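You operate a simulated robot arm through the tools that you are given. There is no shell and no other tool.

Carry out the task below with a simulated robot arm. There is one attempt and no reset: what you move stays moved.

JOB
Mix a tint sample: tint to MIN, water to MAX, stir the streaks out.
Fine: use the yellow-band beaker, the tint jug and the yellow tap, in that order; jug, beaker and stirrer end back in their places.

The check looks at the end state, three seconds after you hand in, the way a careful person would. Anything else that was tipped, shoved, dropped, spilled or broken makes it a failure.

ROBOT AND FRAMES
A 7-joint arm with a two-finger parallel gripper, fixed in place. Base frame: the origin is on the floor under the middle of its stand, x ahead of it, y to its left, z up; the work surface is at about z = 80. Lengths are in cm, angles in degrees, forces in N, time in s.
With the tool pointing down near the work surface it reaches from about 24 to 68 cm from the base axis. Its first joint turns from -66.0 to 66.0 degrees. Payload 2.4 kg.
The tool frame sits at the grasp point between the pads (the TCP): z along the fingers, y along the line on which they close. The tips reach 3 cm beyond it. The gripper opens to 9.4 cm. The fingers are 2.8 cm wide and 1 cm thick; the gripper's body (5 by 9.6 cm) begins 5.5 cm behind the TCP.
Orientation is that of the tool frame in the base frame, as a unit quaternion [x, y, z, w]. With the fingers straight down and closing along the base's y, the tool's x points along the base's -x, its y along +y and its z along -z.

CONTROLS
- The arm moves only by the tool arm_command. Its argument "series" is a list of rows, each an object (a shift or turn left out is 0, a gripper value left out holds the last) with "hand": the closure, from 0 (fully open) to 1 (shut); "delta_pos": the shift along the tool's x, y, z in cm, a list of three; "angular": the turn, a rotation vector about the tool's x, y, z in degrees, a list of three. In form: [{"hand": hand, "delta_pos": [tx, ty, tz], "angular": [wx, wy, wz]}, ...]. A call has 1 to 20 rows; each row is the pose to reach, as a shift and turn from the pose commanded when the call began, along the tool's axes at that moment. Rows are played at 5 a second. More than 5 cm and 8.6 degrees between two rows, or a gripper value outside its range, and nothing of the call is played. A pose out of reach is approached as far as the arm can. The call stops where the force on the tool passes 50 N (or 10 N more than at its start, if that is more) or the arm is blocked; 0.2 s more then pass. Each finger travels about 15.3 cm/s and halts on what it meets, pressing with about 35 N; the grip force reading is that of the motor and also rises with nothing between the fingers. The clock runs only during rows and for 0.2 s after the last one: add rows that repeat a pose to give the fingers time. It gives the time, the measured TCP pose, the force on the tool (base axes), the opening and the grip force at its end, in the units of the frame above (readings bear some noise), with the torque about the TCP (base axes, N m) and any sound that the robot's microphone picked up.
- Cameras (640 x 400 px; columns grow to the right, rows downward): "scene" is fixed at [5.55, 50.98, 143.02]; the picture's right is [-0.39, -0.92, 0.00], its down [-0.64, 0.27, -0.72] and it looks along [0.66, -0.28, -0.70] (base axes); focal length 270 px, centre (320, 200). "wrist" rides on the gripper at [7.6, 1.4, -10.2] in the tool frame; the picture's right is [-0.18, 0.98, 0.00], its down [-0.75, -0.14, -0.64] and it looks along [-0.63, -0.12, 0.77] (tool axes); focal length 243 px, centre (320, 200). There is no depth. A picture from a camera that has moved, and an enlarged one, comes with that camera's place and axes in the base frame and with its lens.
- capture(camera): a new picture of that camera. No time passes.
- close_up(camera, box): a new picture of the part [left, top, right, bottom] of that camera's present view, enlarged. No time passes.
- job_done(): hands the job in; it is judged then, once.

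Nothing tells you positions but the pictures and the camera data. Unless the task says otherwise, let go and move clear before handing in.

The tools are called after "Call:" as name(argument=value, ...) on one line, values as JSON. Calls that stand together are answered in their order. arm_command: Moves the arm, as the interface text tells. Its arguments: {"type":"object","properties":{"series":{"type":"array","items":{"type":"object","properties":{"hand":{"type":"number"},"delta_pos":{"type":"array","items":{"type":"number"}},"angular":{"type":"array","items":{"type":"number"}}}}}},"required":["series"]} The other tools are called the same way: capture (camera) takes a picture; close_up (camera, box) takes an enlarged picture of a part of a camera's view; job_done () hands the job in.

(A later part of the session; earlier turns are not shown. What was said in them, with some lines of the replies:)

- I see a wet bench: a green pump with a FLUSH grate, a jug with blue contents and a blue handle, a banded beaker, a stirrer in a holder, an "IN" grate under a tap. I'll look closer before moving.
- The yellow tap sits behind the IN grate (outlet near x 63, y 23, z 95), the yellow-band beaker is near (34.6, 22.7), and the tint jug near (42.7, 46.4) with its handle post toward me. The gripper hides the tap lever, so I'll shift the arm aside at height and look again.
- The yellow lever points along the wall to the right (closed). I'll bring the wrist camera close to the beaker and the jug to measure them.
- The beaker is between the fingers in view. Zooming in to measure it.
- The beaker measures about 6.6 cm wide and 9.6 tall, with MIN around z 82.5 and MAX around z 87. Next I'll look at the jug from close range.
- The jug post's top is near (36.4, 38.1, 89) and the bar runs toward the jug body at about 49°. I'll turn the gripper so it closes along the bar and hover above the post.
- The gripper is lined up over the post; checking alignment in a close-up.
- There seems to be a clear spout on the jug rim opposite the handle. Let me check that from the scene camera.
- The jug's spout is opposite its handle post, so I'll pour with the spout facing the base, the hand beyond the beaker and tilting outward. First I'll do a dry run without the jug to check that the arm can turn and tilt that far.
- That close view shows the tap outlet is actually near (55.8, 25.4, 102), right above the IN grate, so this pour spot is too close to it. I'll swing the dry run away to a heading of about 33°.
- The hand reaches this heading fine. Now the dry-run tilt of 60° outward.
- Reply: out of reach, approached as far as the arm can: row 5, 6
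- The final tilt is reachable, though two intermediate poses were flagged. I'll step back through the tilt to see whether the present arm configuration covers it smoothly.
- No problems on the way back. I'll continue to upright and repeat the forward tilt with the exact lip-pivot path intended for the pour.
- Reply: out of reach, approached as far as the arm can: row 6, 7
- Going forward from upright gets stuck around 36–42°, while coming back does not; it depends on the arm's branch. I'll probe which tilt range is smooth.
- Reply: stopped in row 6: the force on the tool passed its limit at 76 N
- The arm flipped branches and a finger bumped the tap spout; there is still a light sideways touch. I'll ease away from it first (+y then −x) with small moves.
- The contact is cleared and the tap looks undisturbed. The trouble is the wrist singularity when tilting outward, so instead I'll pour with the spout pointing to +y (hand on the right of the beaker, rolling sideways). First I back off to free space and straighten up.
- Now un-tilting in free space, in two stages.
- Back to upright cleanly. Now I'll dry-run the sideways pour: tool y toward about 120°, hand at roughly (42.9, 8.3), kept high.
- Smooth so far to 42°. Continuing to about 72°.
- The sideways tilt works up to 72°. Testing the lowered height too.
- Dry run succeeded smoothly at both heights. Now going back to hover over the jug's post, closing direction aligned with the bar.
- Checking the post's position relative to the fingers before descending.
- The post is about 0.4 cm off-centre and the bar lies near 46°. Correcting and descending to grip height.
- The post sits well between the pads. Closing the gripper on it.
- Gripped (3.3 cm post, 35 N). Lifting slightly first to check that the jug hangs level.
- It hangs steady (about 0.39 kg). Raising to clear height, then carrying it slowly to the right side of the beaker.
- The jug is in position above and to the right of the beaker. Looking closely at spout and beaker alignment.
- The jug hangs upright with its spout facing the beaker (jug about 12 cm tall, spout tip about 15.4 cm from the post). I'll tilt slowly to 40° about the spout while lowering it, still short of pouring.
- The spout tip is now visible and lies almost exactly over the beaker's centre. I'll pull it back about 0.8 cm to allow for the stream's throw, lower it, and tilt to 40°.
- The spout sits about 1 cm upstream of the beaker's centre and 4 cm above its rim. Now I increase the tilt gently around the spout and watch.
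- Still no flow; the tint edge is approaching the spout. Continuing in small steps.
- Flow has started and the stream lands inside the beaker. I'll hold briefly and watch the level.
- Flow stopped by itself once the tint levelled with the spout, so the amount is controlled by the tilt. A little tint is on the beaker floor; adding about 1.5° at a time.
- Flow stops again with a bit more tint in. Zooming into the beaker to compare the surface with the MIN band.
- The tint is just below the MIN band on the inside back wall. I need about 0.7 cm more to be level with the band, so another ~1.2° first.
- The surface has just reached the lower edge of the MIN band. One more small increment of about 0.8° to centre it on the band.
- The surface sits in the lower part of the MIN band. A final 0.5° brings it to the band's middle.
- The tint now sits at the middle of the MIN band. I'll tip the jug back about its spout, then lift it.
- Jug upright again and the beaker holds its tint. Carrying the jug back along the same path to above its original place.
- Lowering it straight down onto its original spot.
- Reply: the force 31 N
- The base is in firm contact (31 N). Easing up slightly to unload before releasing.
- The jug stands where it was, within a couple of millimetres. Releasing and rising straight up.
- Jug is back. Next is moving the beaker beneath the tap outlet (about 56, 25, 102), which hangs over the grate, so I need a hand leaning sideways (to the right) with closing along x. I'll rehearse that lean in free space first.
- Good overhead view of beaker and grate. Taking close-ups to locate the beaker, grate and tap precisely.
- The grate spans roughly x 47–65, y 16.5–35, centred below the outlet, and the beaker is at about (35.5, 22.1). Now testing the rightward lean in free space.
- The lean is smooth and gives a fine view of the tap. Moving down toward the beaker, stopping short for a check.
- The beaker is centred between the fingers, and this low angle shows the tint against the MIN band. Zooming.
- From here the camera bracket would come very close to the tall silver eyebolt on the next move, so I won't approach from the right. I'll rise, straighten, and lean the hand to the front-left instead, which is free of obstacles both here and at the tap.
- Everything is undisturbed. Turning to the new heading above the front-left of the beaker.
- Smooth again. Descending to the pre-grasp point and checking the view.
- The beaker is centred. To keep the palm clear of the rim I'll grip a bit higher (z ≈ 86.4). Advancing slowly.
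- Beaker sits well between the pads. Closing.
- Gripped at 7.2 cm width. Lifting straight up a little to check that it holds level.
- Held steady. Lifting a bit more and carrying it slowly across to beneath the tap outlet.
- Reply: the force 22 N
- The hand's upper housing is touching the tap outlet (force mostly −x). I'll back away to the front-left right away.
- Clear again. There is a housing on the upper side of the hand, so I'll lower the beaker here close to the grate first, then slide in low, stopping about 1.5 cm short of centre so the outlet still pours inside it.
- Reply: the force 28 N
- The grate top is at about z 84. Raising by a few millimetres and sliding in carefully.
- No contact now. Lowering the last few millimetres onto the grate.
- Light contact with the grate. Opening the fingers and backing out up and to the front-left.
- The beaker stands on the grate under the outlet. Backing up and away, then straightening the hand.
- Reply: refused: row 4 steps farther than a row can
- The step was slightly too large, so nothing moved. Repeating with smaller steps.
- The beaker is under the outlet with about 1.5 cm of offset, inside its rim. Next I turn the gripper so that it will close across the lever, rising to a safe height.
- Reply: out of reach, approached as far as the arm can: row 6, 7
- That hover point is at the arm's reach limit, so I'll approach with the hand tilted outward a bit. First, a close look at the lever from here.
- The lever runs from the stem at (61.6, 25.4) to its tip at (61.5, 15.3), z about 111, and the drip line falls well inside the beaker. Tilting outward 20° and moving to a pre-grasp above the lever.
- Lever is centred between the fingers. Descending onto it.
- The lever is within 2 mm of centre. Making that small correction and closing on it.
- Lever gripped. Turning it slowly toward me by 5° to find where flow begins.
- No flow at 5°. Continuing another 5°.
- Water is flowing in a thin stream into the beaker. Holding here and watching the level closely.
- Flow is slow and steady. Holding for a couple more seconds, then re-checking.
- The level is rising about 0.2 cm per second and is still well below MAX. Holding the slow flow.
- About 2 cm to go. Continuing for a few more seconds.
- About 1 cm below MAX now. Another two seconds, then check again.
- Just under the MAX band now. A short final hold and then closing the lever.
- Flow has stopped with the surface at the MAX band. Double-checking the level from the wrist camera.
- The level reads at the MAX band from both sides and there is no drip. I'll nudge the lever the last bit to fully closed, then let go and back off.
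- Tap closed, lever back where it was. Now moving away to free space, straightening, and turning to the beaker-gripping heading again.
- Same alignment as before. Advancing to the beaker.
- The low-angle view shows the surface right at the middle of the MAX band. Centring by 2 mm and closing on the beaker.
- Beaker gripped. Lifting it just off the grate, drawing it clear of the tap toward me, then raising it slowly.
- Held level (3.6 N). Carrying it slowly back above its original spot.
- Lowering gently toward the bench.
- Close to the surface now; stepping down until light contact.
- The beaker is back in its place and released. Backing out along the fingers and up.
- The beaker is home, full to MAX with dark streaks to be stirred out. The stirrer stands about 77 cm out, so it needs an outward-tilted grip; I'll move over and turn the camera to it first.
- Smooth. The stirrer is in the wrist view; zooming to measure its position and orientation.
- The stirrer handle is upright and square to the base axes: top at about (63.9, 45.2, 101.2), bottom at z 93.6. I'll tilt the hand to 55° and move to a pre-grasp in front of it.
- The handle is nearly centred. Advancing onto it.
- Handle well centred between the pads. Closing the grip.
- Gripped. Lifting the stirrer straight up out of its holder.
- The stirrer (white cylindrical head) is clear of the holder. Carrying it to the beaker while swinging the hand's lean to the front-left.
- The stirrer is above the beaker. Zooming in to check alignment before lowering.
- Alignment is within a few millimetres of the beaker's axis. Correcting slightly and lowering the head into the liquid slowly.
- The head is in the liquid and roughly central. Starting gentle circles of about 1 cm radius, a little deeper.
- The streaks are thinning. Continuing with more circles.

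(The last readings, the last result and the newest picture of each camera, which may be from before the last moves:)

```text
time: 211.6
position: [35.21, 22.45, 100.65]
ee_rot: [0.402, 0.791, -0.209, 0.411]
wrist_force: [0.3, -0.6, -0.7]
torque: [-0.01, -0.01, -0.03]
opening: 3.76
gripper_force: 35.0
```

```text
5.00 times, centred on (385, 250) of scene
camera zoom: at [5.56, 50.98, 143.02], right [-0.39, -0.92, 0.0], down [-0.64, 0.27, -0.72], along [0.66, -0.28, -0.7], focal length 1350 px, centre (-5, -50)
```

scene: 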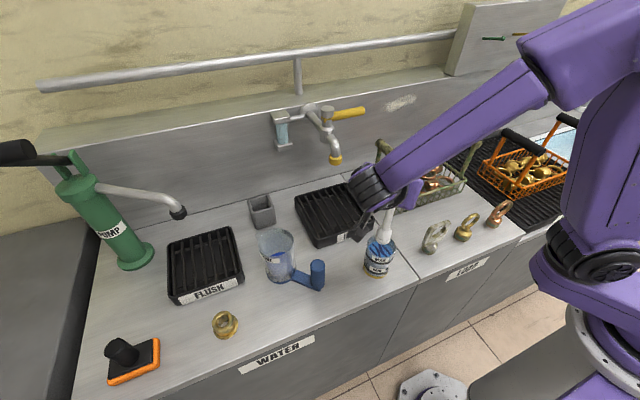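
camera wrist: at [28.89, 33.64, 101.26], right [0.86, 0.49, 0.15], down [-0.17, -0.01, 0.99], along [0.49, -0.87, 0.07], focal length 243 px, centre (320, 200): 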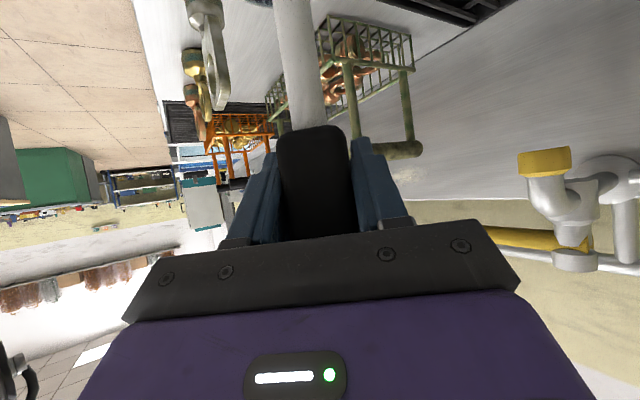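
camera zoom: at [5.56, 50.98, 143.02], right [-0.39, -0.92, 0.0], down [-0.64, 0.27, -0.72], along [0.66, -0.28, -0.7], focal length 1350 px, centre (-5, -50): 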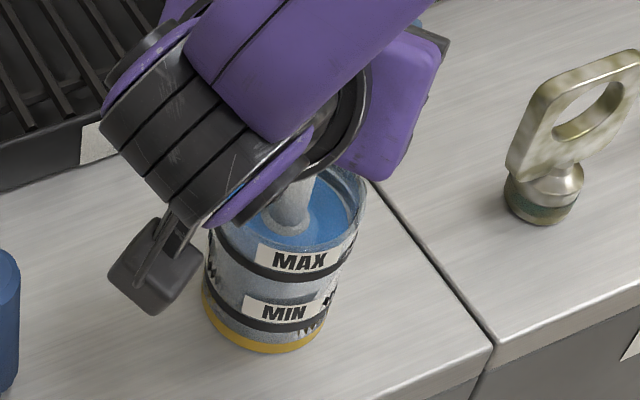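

The liquid looks uniform. Zooming to confirm there are no streaks left.

Call:
close_up(camera="scene", box=[365, 230, 405, 270])

Call:
arm_command(series=[{"delta_pos": [-0.338, 0.807, 0.483]}, {"delta_pos": [0.09, 0.988, -0.124]}, {"delta_pos": [0.465, 0.59, -0.659]}, {"delta_pos": [0.568, -0.153, -0.807]}, {"delta_pos": [0.338, -0.807, -0.483]}, {"delta_pos": [-0.09, -0.988, 0.124]}, {"delta_pos": [-0.465, -0.59, 0.659]}, {"delta_pos": [-0.568, 0.153, 0.807]}, {"delta_pos": [-0.338, 0.807, 0.483]}, {"delta_pos": [0.09, 0.988, -0.124]}, {"delta_pos": [0.465, 0.59, -0.659]}, {"delta_pos": [0.568, -0.153, -0.807]}, {"delta_pos": [0.338, -0.807, -0.483]}, {"delta_pos": [-0.09, -0.988, 0.124]}, {"delta_pos": [-0.465, -0.59, 0.659]}, {"delta_pos": [-0.568, 0.153, 0.807]}, {"delta_pos": [0, 0, 0]}, {"delta_pos": [0, 0, 0]}])

Call:
close_up(camera="scene", box=[365, 230, 405, 270])

```text
10.00 times, centred on (385, 250) of scene
camera zoom: at [5.56, 50.98, 143.02], right [-0.39, -0.92, 0.0], down [-0.64, 0.27, -0.72], along [0.66, -0.28, -0.7], focal length 2701 px, centre (-330, -300)
```

zoom: 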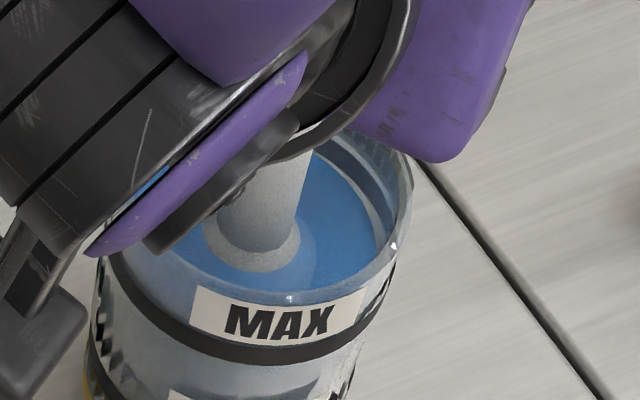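

```text
time: 215.4
position: [35.23, 22.67, 100.51]
ee_rot: [0.401, 0.792, -0.208, 0.412]
wrist_force: [0.3, -0.4, -1.0]
torque: [0.01, -0.01, -0.02]
opening: 3.76
gripper_force: 34.5
```

```text
10.00 times, centred on (385, 250) of scene
camera zoom: at [5.55, 50.98, 143.02], right [-0.39, -0.92, 0.0], down [-0.64, 0.27, -0.72], along [0.66, -0.28, -0.7], focal length 2701 px, centre (-330, -300)
```

zoom: 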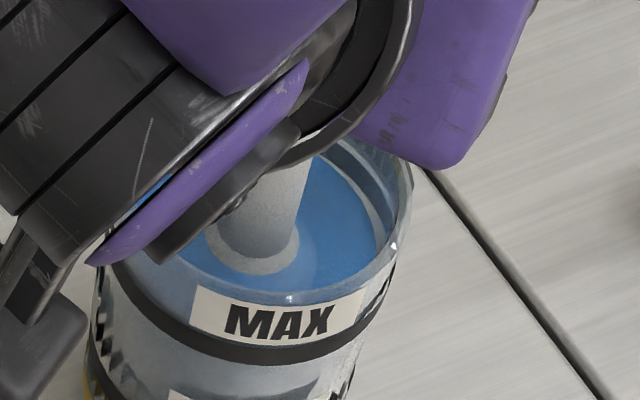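

The tint is fully uniform. The beaker seems to have been nudged a few millimetres by stirring; I'll check that after lifting the stirrer straight out and letting it drain above the beaker.

Call:
arm_command(series=[{"delta_pos": [-0.3, 0, -0.21]}, {"delta_pos": [-0.8, 0, -0.56]}, {"delta_pos": [-1.5, 0, -1.06]}, {"delta_pos": [-2.3, 0, -1.62]}, {"delta_pos": [-3.1, 0, -2.18]}, {"delta_pos": [-4, 0, -2.82]}, {"delta_pos": [-5, 0, -3.52]}, {"delta_pos": [-6, 0, -4.22]}, {"delta_pos": [-7, 0, -4.93]}, {"delta_pos": [-7.6, 0, -5.35]}, {"delta_pos": [-7.6, 0, -5.35]}, {"delta_pos": [-7.6, 0, -5.35]}, {"delta_pos": [-7.6, 0, -5.35]}, {"delta_pos": [-7.6, 0, -5.35]}, {"delta_pos": [-7.6, 0, -5.35]}])

Call:
close_up(camera="scene", box=[345, 190, 425, 290])

Call:
close_up(camera="scene", box=[365, 225, 405, 265])

Call:
close_up(camera="scene", box=[230, 200, 430, 325])

```text
time: 218.6
position: [35.19, 22.42, 109.89]
ee_rot: [0.402, 0.791, -0.208, 0.411]
wrist_force: [0.2, -0.4, -0.4]
torque: [0.02, -0.03, -0.03]
opening: 3.77
gripper_force: 35.3
```

```text
4.00 times, centred on (385, 240) of scene
camera zoom: at [5.55, 50.98, 143.02], right [-0.39, -0.92, 0.0], down [-0.64, 0.27, -0.72], along [0.66, -0.28, -0.7], focal length 1080 px, centre (60, 40)
```

zoom: 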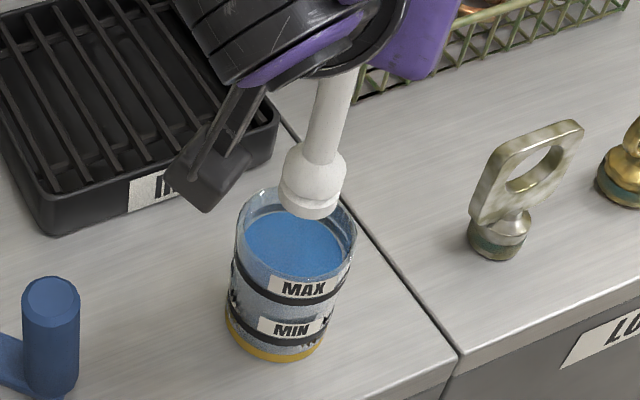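

```text
10.00 times, centred on (385, 245) of scene
camera zoom: at [5.55, 50.98, 143.02], right [-0.39, -0.92, 0.0], down [-0.64, 0.27, -0.72], along [0.66, -0.28, -0.7], focal length 2701 px, centre (-330, -250)
```

zoom: 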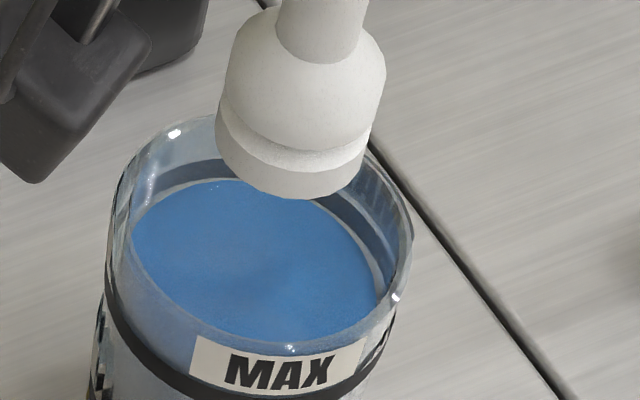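

```text
3.20 times, centred on (330, 262) of scene
camera zoom: at [5.55, 50.98, 143.02], right [-0.39, -0.92, 0.0], down [-0.64, 0.27, -0.72], along [0.66, -0.28, -0.7], focal length 864 px, centre (288, 0)
```

zoom: 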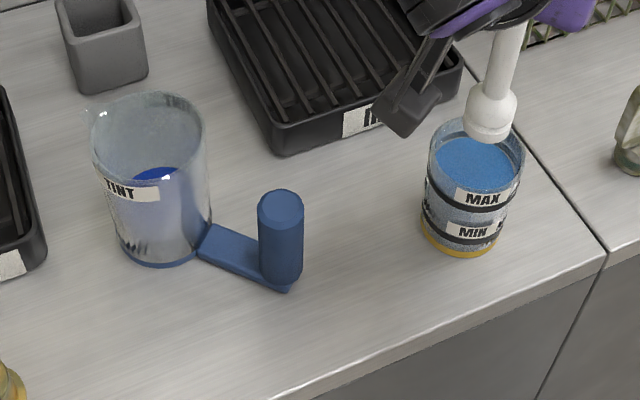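

The mix is an even blue at MAX with nothing spilled. Returning the stirrer to its holder along the reverse path.

Call:
arm_command(series=[{"delta_pos": [0.03, 1.09, -0.02]}, {"delta_pos": [0.09, 3.28, -0.07]}, {"delta_pos": [0.17, 6.2, -0.13]}, {"delta_pos": [0.25, 9.12, -0.2]}, {"delta_pos": [0.33, 12.04, -0.26], "angular": [-3.5, 0, -2.5]}, {"delta_pos": [0.41, 14.95, -0.32], "angular": [-8.8, 0, -6.2]}, {"delta_pos": [0.49, 17.87, -0.38], "angular": [-14.6, 0, -10.2]}, {"delta_pos": [0.57, 20.79, -0.44], "angular": [-20.3, 0, -14.3]}, {"delta_pos": [0.65, 23.7, -0.51], "angular": [-26.5, 0, -18.6]}, {"delta_pos": [0.73, 26.62, -0.57], "angular": [-31.8, 0, -22.4]}, {"delta_pos": [0.81, 29.54, -0.63], "angular": [-36.6, 0, -25.8]}, {"delta_pos": [0.89, 32.46, -0.69], "angular": [-40.6, 0, -28.6]}, {"delta_pos": [0.95, 34.65, -0.74], "angular": [-43.2, 0, -30.4]}, {"delta_pos": [1.0, 36.47, -0.78], "angular": [-44.1, 0, -31.05]}, {"delta_pos": [1.0, 36.47, -0.78], "angular": [-44.1, 0, -31.05]}, {"delta_pos": [1.0, 36.47, -0.78], "angular": [-44.1, 0, -31.05]}])

Call:
close_up(camera="scene", box=[240, 120, 310, 240])

Call:
capture(camera="wrist")

```text
time: 222.0
position: [64.04, 44.97, 109.51]
ee_rot: [-0.001, 0.888, 0.001, 0.461]
wrist_force: [0.2, 0.1, -1.0]
torque: [0.0, -0.01, 0.01]
opening: 3.78
gripper_force: 35.2
```

```text
3.33 times, centred on (275, 180) of scene
camera zoom: at [5.55, 50.98, 143.02], right [-0.39, -0.92, 0.0], down [-0.64, 0.27, -0.72], along [0.66, -0.28, -0.7], focal length 900 px, centre (470, 267)
```

zoom: 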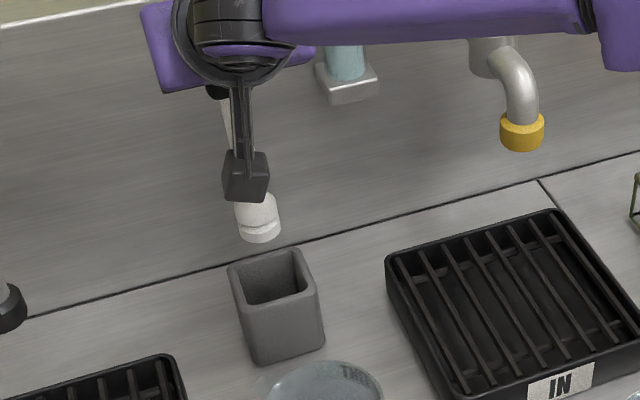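

```text
taken
camera wrist: at [51.13, 46.46, 109.15], right [0.1, 0.98, 0.15], down [-0.09, -0.14, 0.99], along [0.99, -0.12, 0.08], focal length 243 px, centre (320, 200)
```

wrist: 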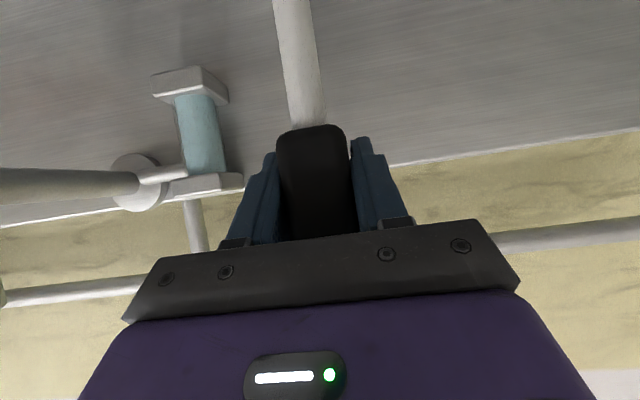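

Directly above the holder. Lowering it in slowly.

Call:
arm_command(series=[{"delta_pos": [0.8, 0, 0.5]}, {"delta_pos": [1.7, 0, 1.13]}, {"delta_pos": [2.6, 0, 1.75]}, {"delta_pos": [3.5, 0, 2.38]}, {"delta_pos": [4.4, 0, 3]}, {"delta_pos": [5.3, 0, 3.64]}, {"delta_pos": [6.2, 0, 4.27]}, {"delta_pos": [7.1, 0, 4.9]}, {"delta_pos": [8, 0, 5.53]}, {"delta_pos": [8.7, 0, 6.02]}, {"delta_pos": [9.3, 0, 6.42]}, {"delta_pos": [9.3, 0, 6.42]}])

Call:
close_up(camera="scene", box=[220, 120, 330, 250])

```text
time: 224.6
position: [63.87, 44.92, 98.1]
ee_rot: [0.0, 0.887, 0.0, 0.461]
wrist_force: [0.4, 0.5, -1.1]
torque: [-0.01, -0.01, 0.03]
opening: 3.79
gripper_force: 34.9
```

```text
3.08 times, centred on (275, 185) of scene
camera zoom: at [5.55, 50.98, 143.02], right [-0.39, -0.92, 0.0], down [-0.64, 0.27, -0.72], along [0.66, -0.28, -0.7], focal length 831 px, centre (458, 246)
```

zoom: 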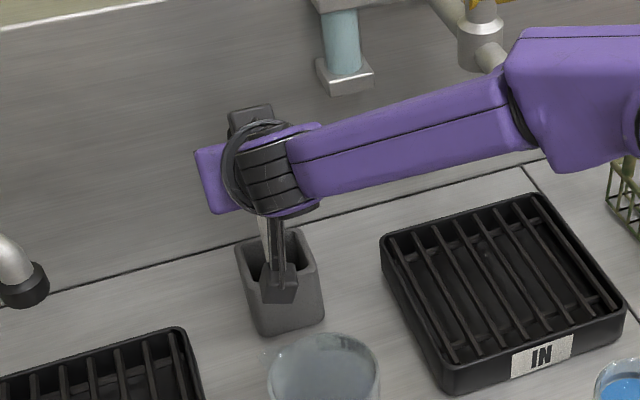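

Call:
arm_command(series=[{"delta_pos": [0.16, 0, 0.115]}, {"delta_pos": [0.33, 0, 0.23]}, {"delta_pos": [0.41, 0, 0.29]}, {"delta_pos": [0.41, 0, 0.29]}])

```text
time: 225.6
position: [63.96, 44.93, 97.71]
ee_rot: [0.001, 0.887, 0.0, 0.462]
wrist_force: [0.1, -0.5, -0.8]
torque: [-0.01, -0.02, -0.02]
opening: 3.79
gripper_force: 34.8
```

Call:
arm_command(series=[{"delta_pos": [0.08, 0, 0.06]}, {"delta_pos": [0.16, 0, 0.115]}, {"delta_pos": [0.16, 0, 0.115]}])

```text
time: 226.4
position: [63.96, 45.05, 97.69]
ee_rot: [0.001, 0.887, 0.0, 0.463]
wrist_force: [-2.0, -1.1, 10.6]
torque: [-0.23, 0.34, -0.03]
opening: 3.8
gripper_force: 35.0
```

The stirrer is resting on the holder floor. Releasing and backing out along the fingers.

Call:
arm_command(series=[{"hand": 0.7}, {"hand": 0.4}, {"hand": 0.2}, {"hand": 0}, {"hand": 0}])

Call:
arm_command(series=[{"delta_pos": [0, 0, -1.5], "hand": 0}, {"delta_pos": [0, 0, -4]}, {"delta_pos": [0, 0, -7]}, {"delta_pos": [0, 0, -10]}, {"delta_pos": [-2.5, 0, -12.5]}, {"delta_pos": [-5, 0, -15]}, {"delta_pos": [-5, 0, -15]}])

Call:
capture(camera="scene")

Call:
capture(camera="wrist")

Call:
close_up(camera="scene", box=[220, 140, 320, 240])

```text
time: 227.6
position: [63.88, 44.97, 97.54]
ee_rot: [-0.001, 0.887, 0.001, 0.461]
wrist_force: [-0.1, 0.6, 0.1]
torque: [0.01, 0.01, 0.02]
opening: 9.39
gripper_force: 0.1
```

```text
time: 229.2
position: [54.66, 44.78, 110.38]
ee_rot: [-0.002, 0.887, 0.001, 0.461]
wrist_force: [0.3, 0.5, -0.4]
torque: [0.02, -0.01, -0.01]
opening: 9.38
gripper_force: 0.1
```

```text
taken
```

scene: 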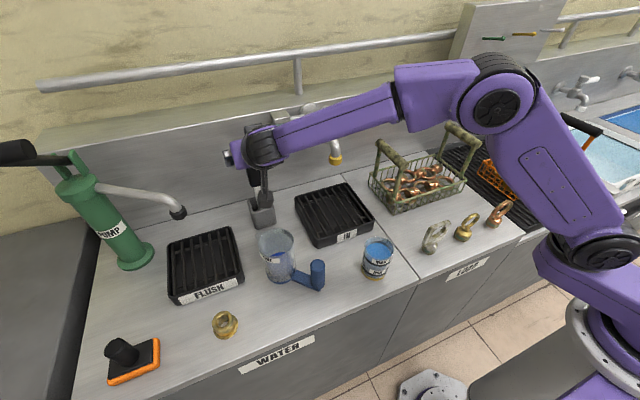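

```text
taken
camera wrist: at [41.75, 46.2, 110.02], right [0.11, 0.98, 0.15], down [-0.09, -0.14, 0.99], along [0.99, -0.12, 0.08], focal length 243 px, centre (320, 200)
```

wrist: 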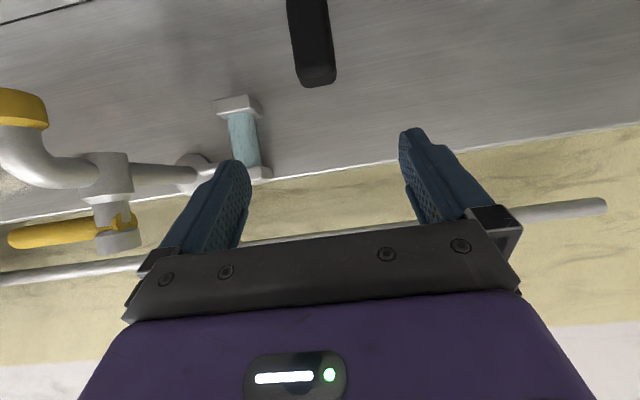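

```text
4.00 times, centred on (270, 190) of scene
camera zoom: at [5.55, 50.98, 143.02], right [-0.39, -0.92, 0.0], down [-0.64, 0.27, -0.72], along [0.66, -0.28, -0.7], focal length 1080 px, centre (520, 240)
```

zoom: 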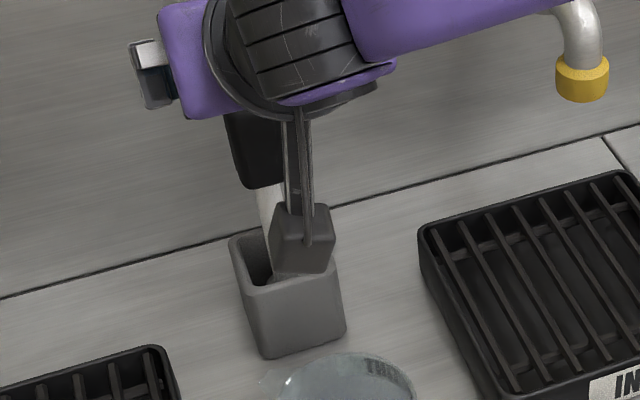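

The stirrer is back in its holder. Comparing the beaker's present spot with its original one.

Call:
close_up(camera="scene", box=[230, 200, 430, 325])

Call:
close_up(camera="scene", box=[340, 220, 420, 270])

```text
3.20 times, centred on (330, 262) of scene
camera zoom: at [5.55, 50.98, 143.02], right [-0.39, -0.92, 0.0], down [-0.64, 0.27, -0.72], along [0.66, -0.28, -0.7], focal length 864 px, centre (288, 0)
```

zoom: 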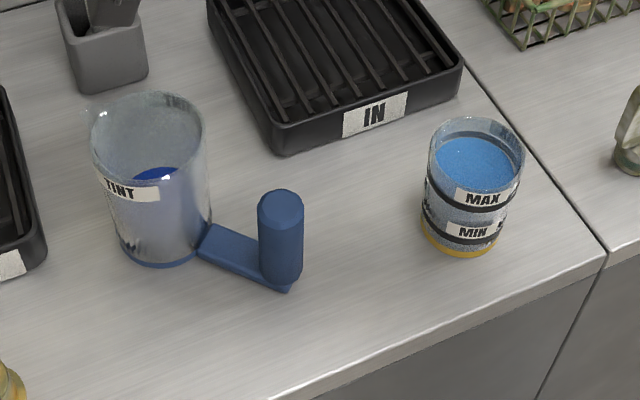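

```text
8.00 times, centred on (380, 245) of scene
camera zoom: at [5.55, 50.98, 143.02], right [-0.39, -0.92, 0.0], down [-0.64, 0.27, -0.72], along [0.66, -0.28, -0.7], focal length 2160 px, centre (-160, -160)
```

zoom: 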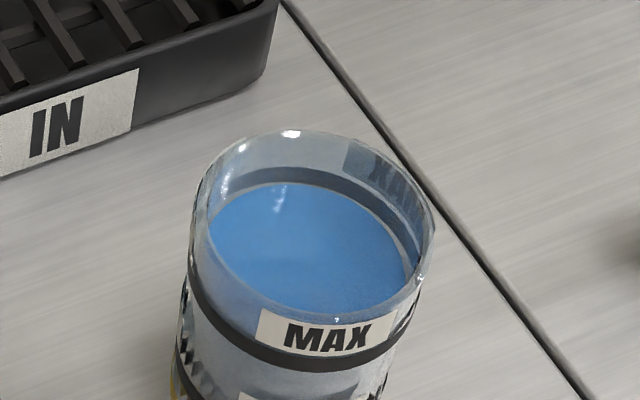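

The beaker is within about 0.8 cm of its starting point, the jug and stirrer are in place, and the mix is even at MAX. I'll move the arm clear of the bench items and take a final look.

Call:
arm_command(series=[{"delta_pos": [-0.3, -2.1, -2.9]}, {"delta_pos": [-0.5, -4.3, -5.8]}, {"delta_pos": [-0.8, -6.4, -8.8]}, {"delta_pos": [-1.05, -8.6, -11.7]}, {"delta_pos": [-1.05, -8.6, -11.7], "angular": [0, 5, 0]}, {"delta_pos": [-1.05, -8.6, -11.7], "angular": [0, 10, 0]}, {"delta_pos": [-1.05, -8.6, -11.7], "angular": [0, 15, 0]}, {"delta_pos": [-4, -9.5, -13.5], "angular": [0, 15, 0]}, {"delta_pos": [-4, -9.5, -13.5], "angular": [0, 15, 0]}])

Call:
capture(camera="scene")

Call:
close_up(camera="scene", box=[220, 130, 430, 290])

Call:
capture(camera="wrist")

```text
time: 231.2
position: [45.8, 35.56, 121.37]
ee_rot: [-0.001, 0.94, 0.0, 0.341]
wrist_force: [0.6, 0.3, 0.4]
torque: [0.0, 0.01, 0.02]
opening: 9.41
gripper_force: 0.1
```

```text
taken
```

scene: 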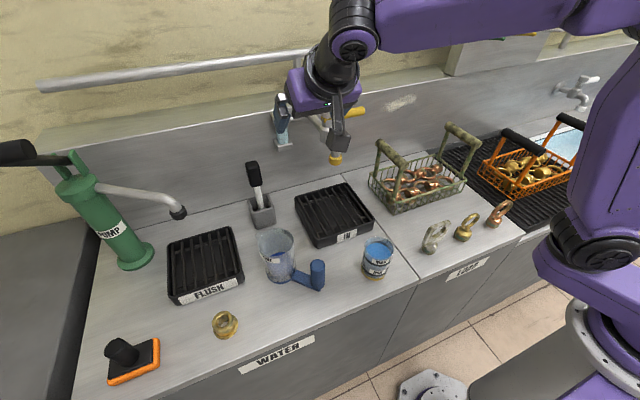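

```text
2.50 times, centred on (325, 210) of scene
camera zoom: at [5.55, 50.98, 143.02], right [-0.39, -0.92, 0.0], down [-0.64, 0.27, -0.72], along [0.66, -0.28, -0.7], focal length 675 px, centre (308, 175)
```

zoom: 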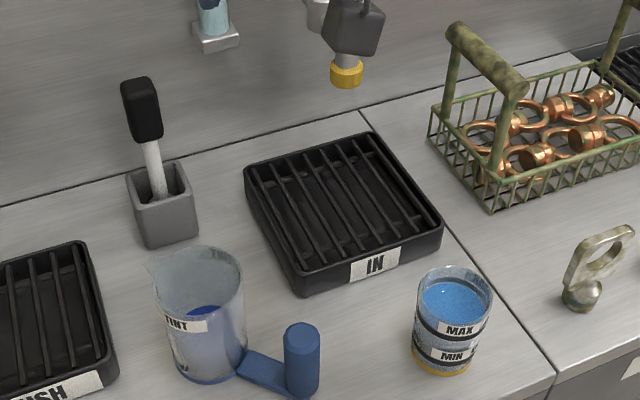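

```text
taken
camera wrist: at [33.16, 36.94, 124.25], right [0.14, 0.98, 0.12], down [0.17, -0.14, 0.98], along [0.98, -0.12, -0.18], focal length 243 px, centre (320, 200)
```

wrist: 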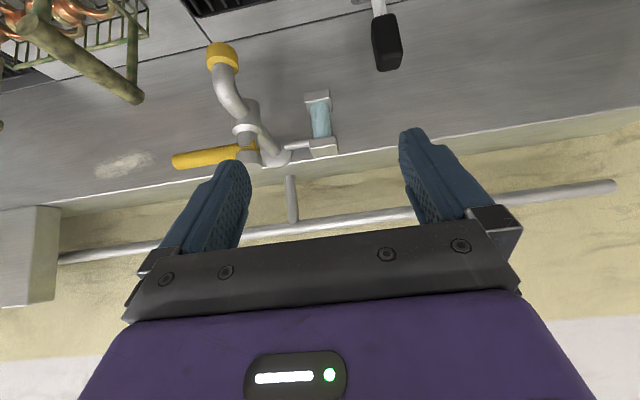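

Everything stands in place and the tap is dry. One last check of the level and colour.

Call:
close_up(camera="scene", box=[355, 230, 400, 285])

Call:
close_up(camera="scene", box=[260, 90, 380, 190])

```text
7.27 times, centred on (378, 258) of scene
camera zoom: at [5.55, 50.98, 143.02], right [-0.39, -0.92, 0.0], down [-0.64, 0.27, -0.72], along [0.66, -0.28, -0.7], focal length 1964 px, centre (-98, -218)
```

zoom: 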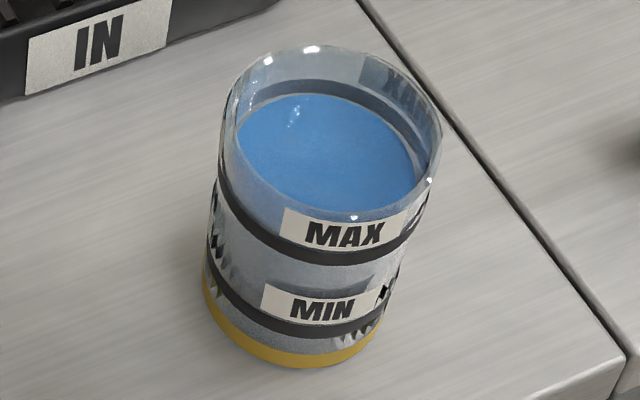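

```text
4.00 times, centred on (320, 140) of scene
camera zoom: at [5.55, 50.98, 143.02], right [-0.39, -0.92, 0.0], down [-0.64, 0.27, -0.72], along [0.66, -0.28, -0.7], focal length 1080 px, centre (320, 440)
```

zoom: 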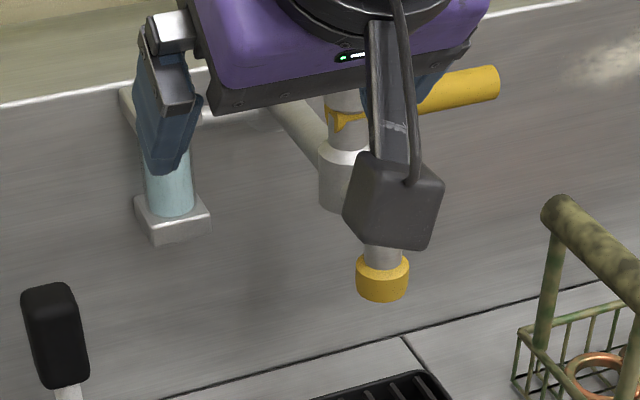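

The tint is evenly mixed and level with the MAX band. The tap is closed and not dripping, and the jug, beaker and stirrer are in their places. The arm has let go and is clear, so I'm handing in.

Call:
job_done()

```text
The job is handed in.
```

The tint sample is mixed and handed in. The yellow-band beaker has tint to MIN and water to MAX, and stirring left it an even blue with no streaks. I saw no spills or drips.

- **Levels:** both surfaces sat at the middle of their bands in close-up views from two cameras.
- **Jug and stirrer:** the jug is within about 3 mm of where it started, and the stirrer is back in its holder.
- **Beaker:** it's back on its spot but about 0.8 cm off, because stirring nudged it. I left it there rather than risk spilling a full beaker.
- **Tap:** the lever is back in its closed position. The hand bumped the spout once during a rehearsal move, where the force cutoff read 76 N. It touched it again more lightly while I placed the beaker. The tap still looked undamaged and worked normally afterwards.
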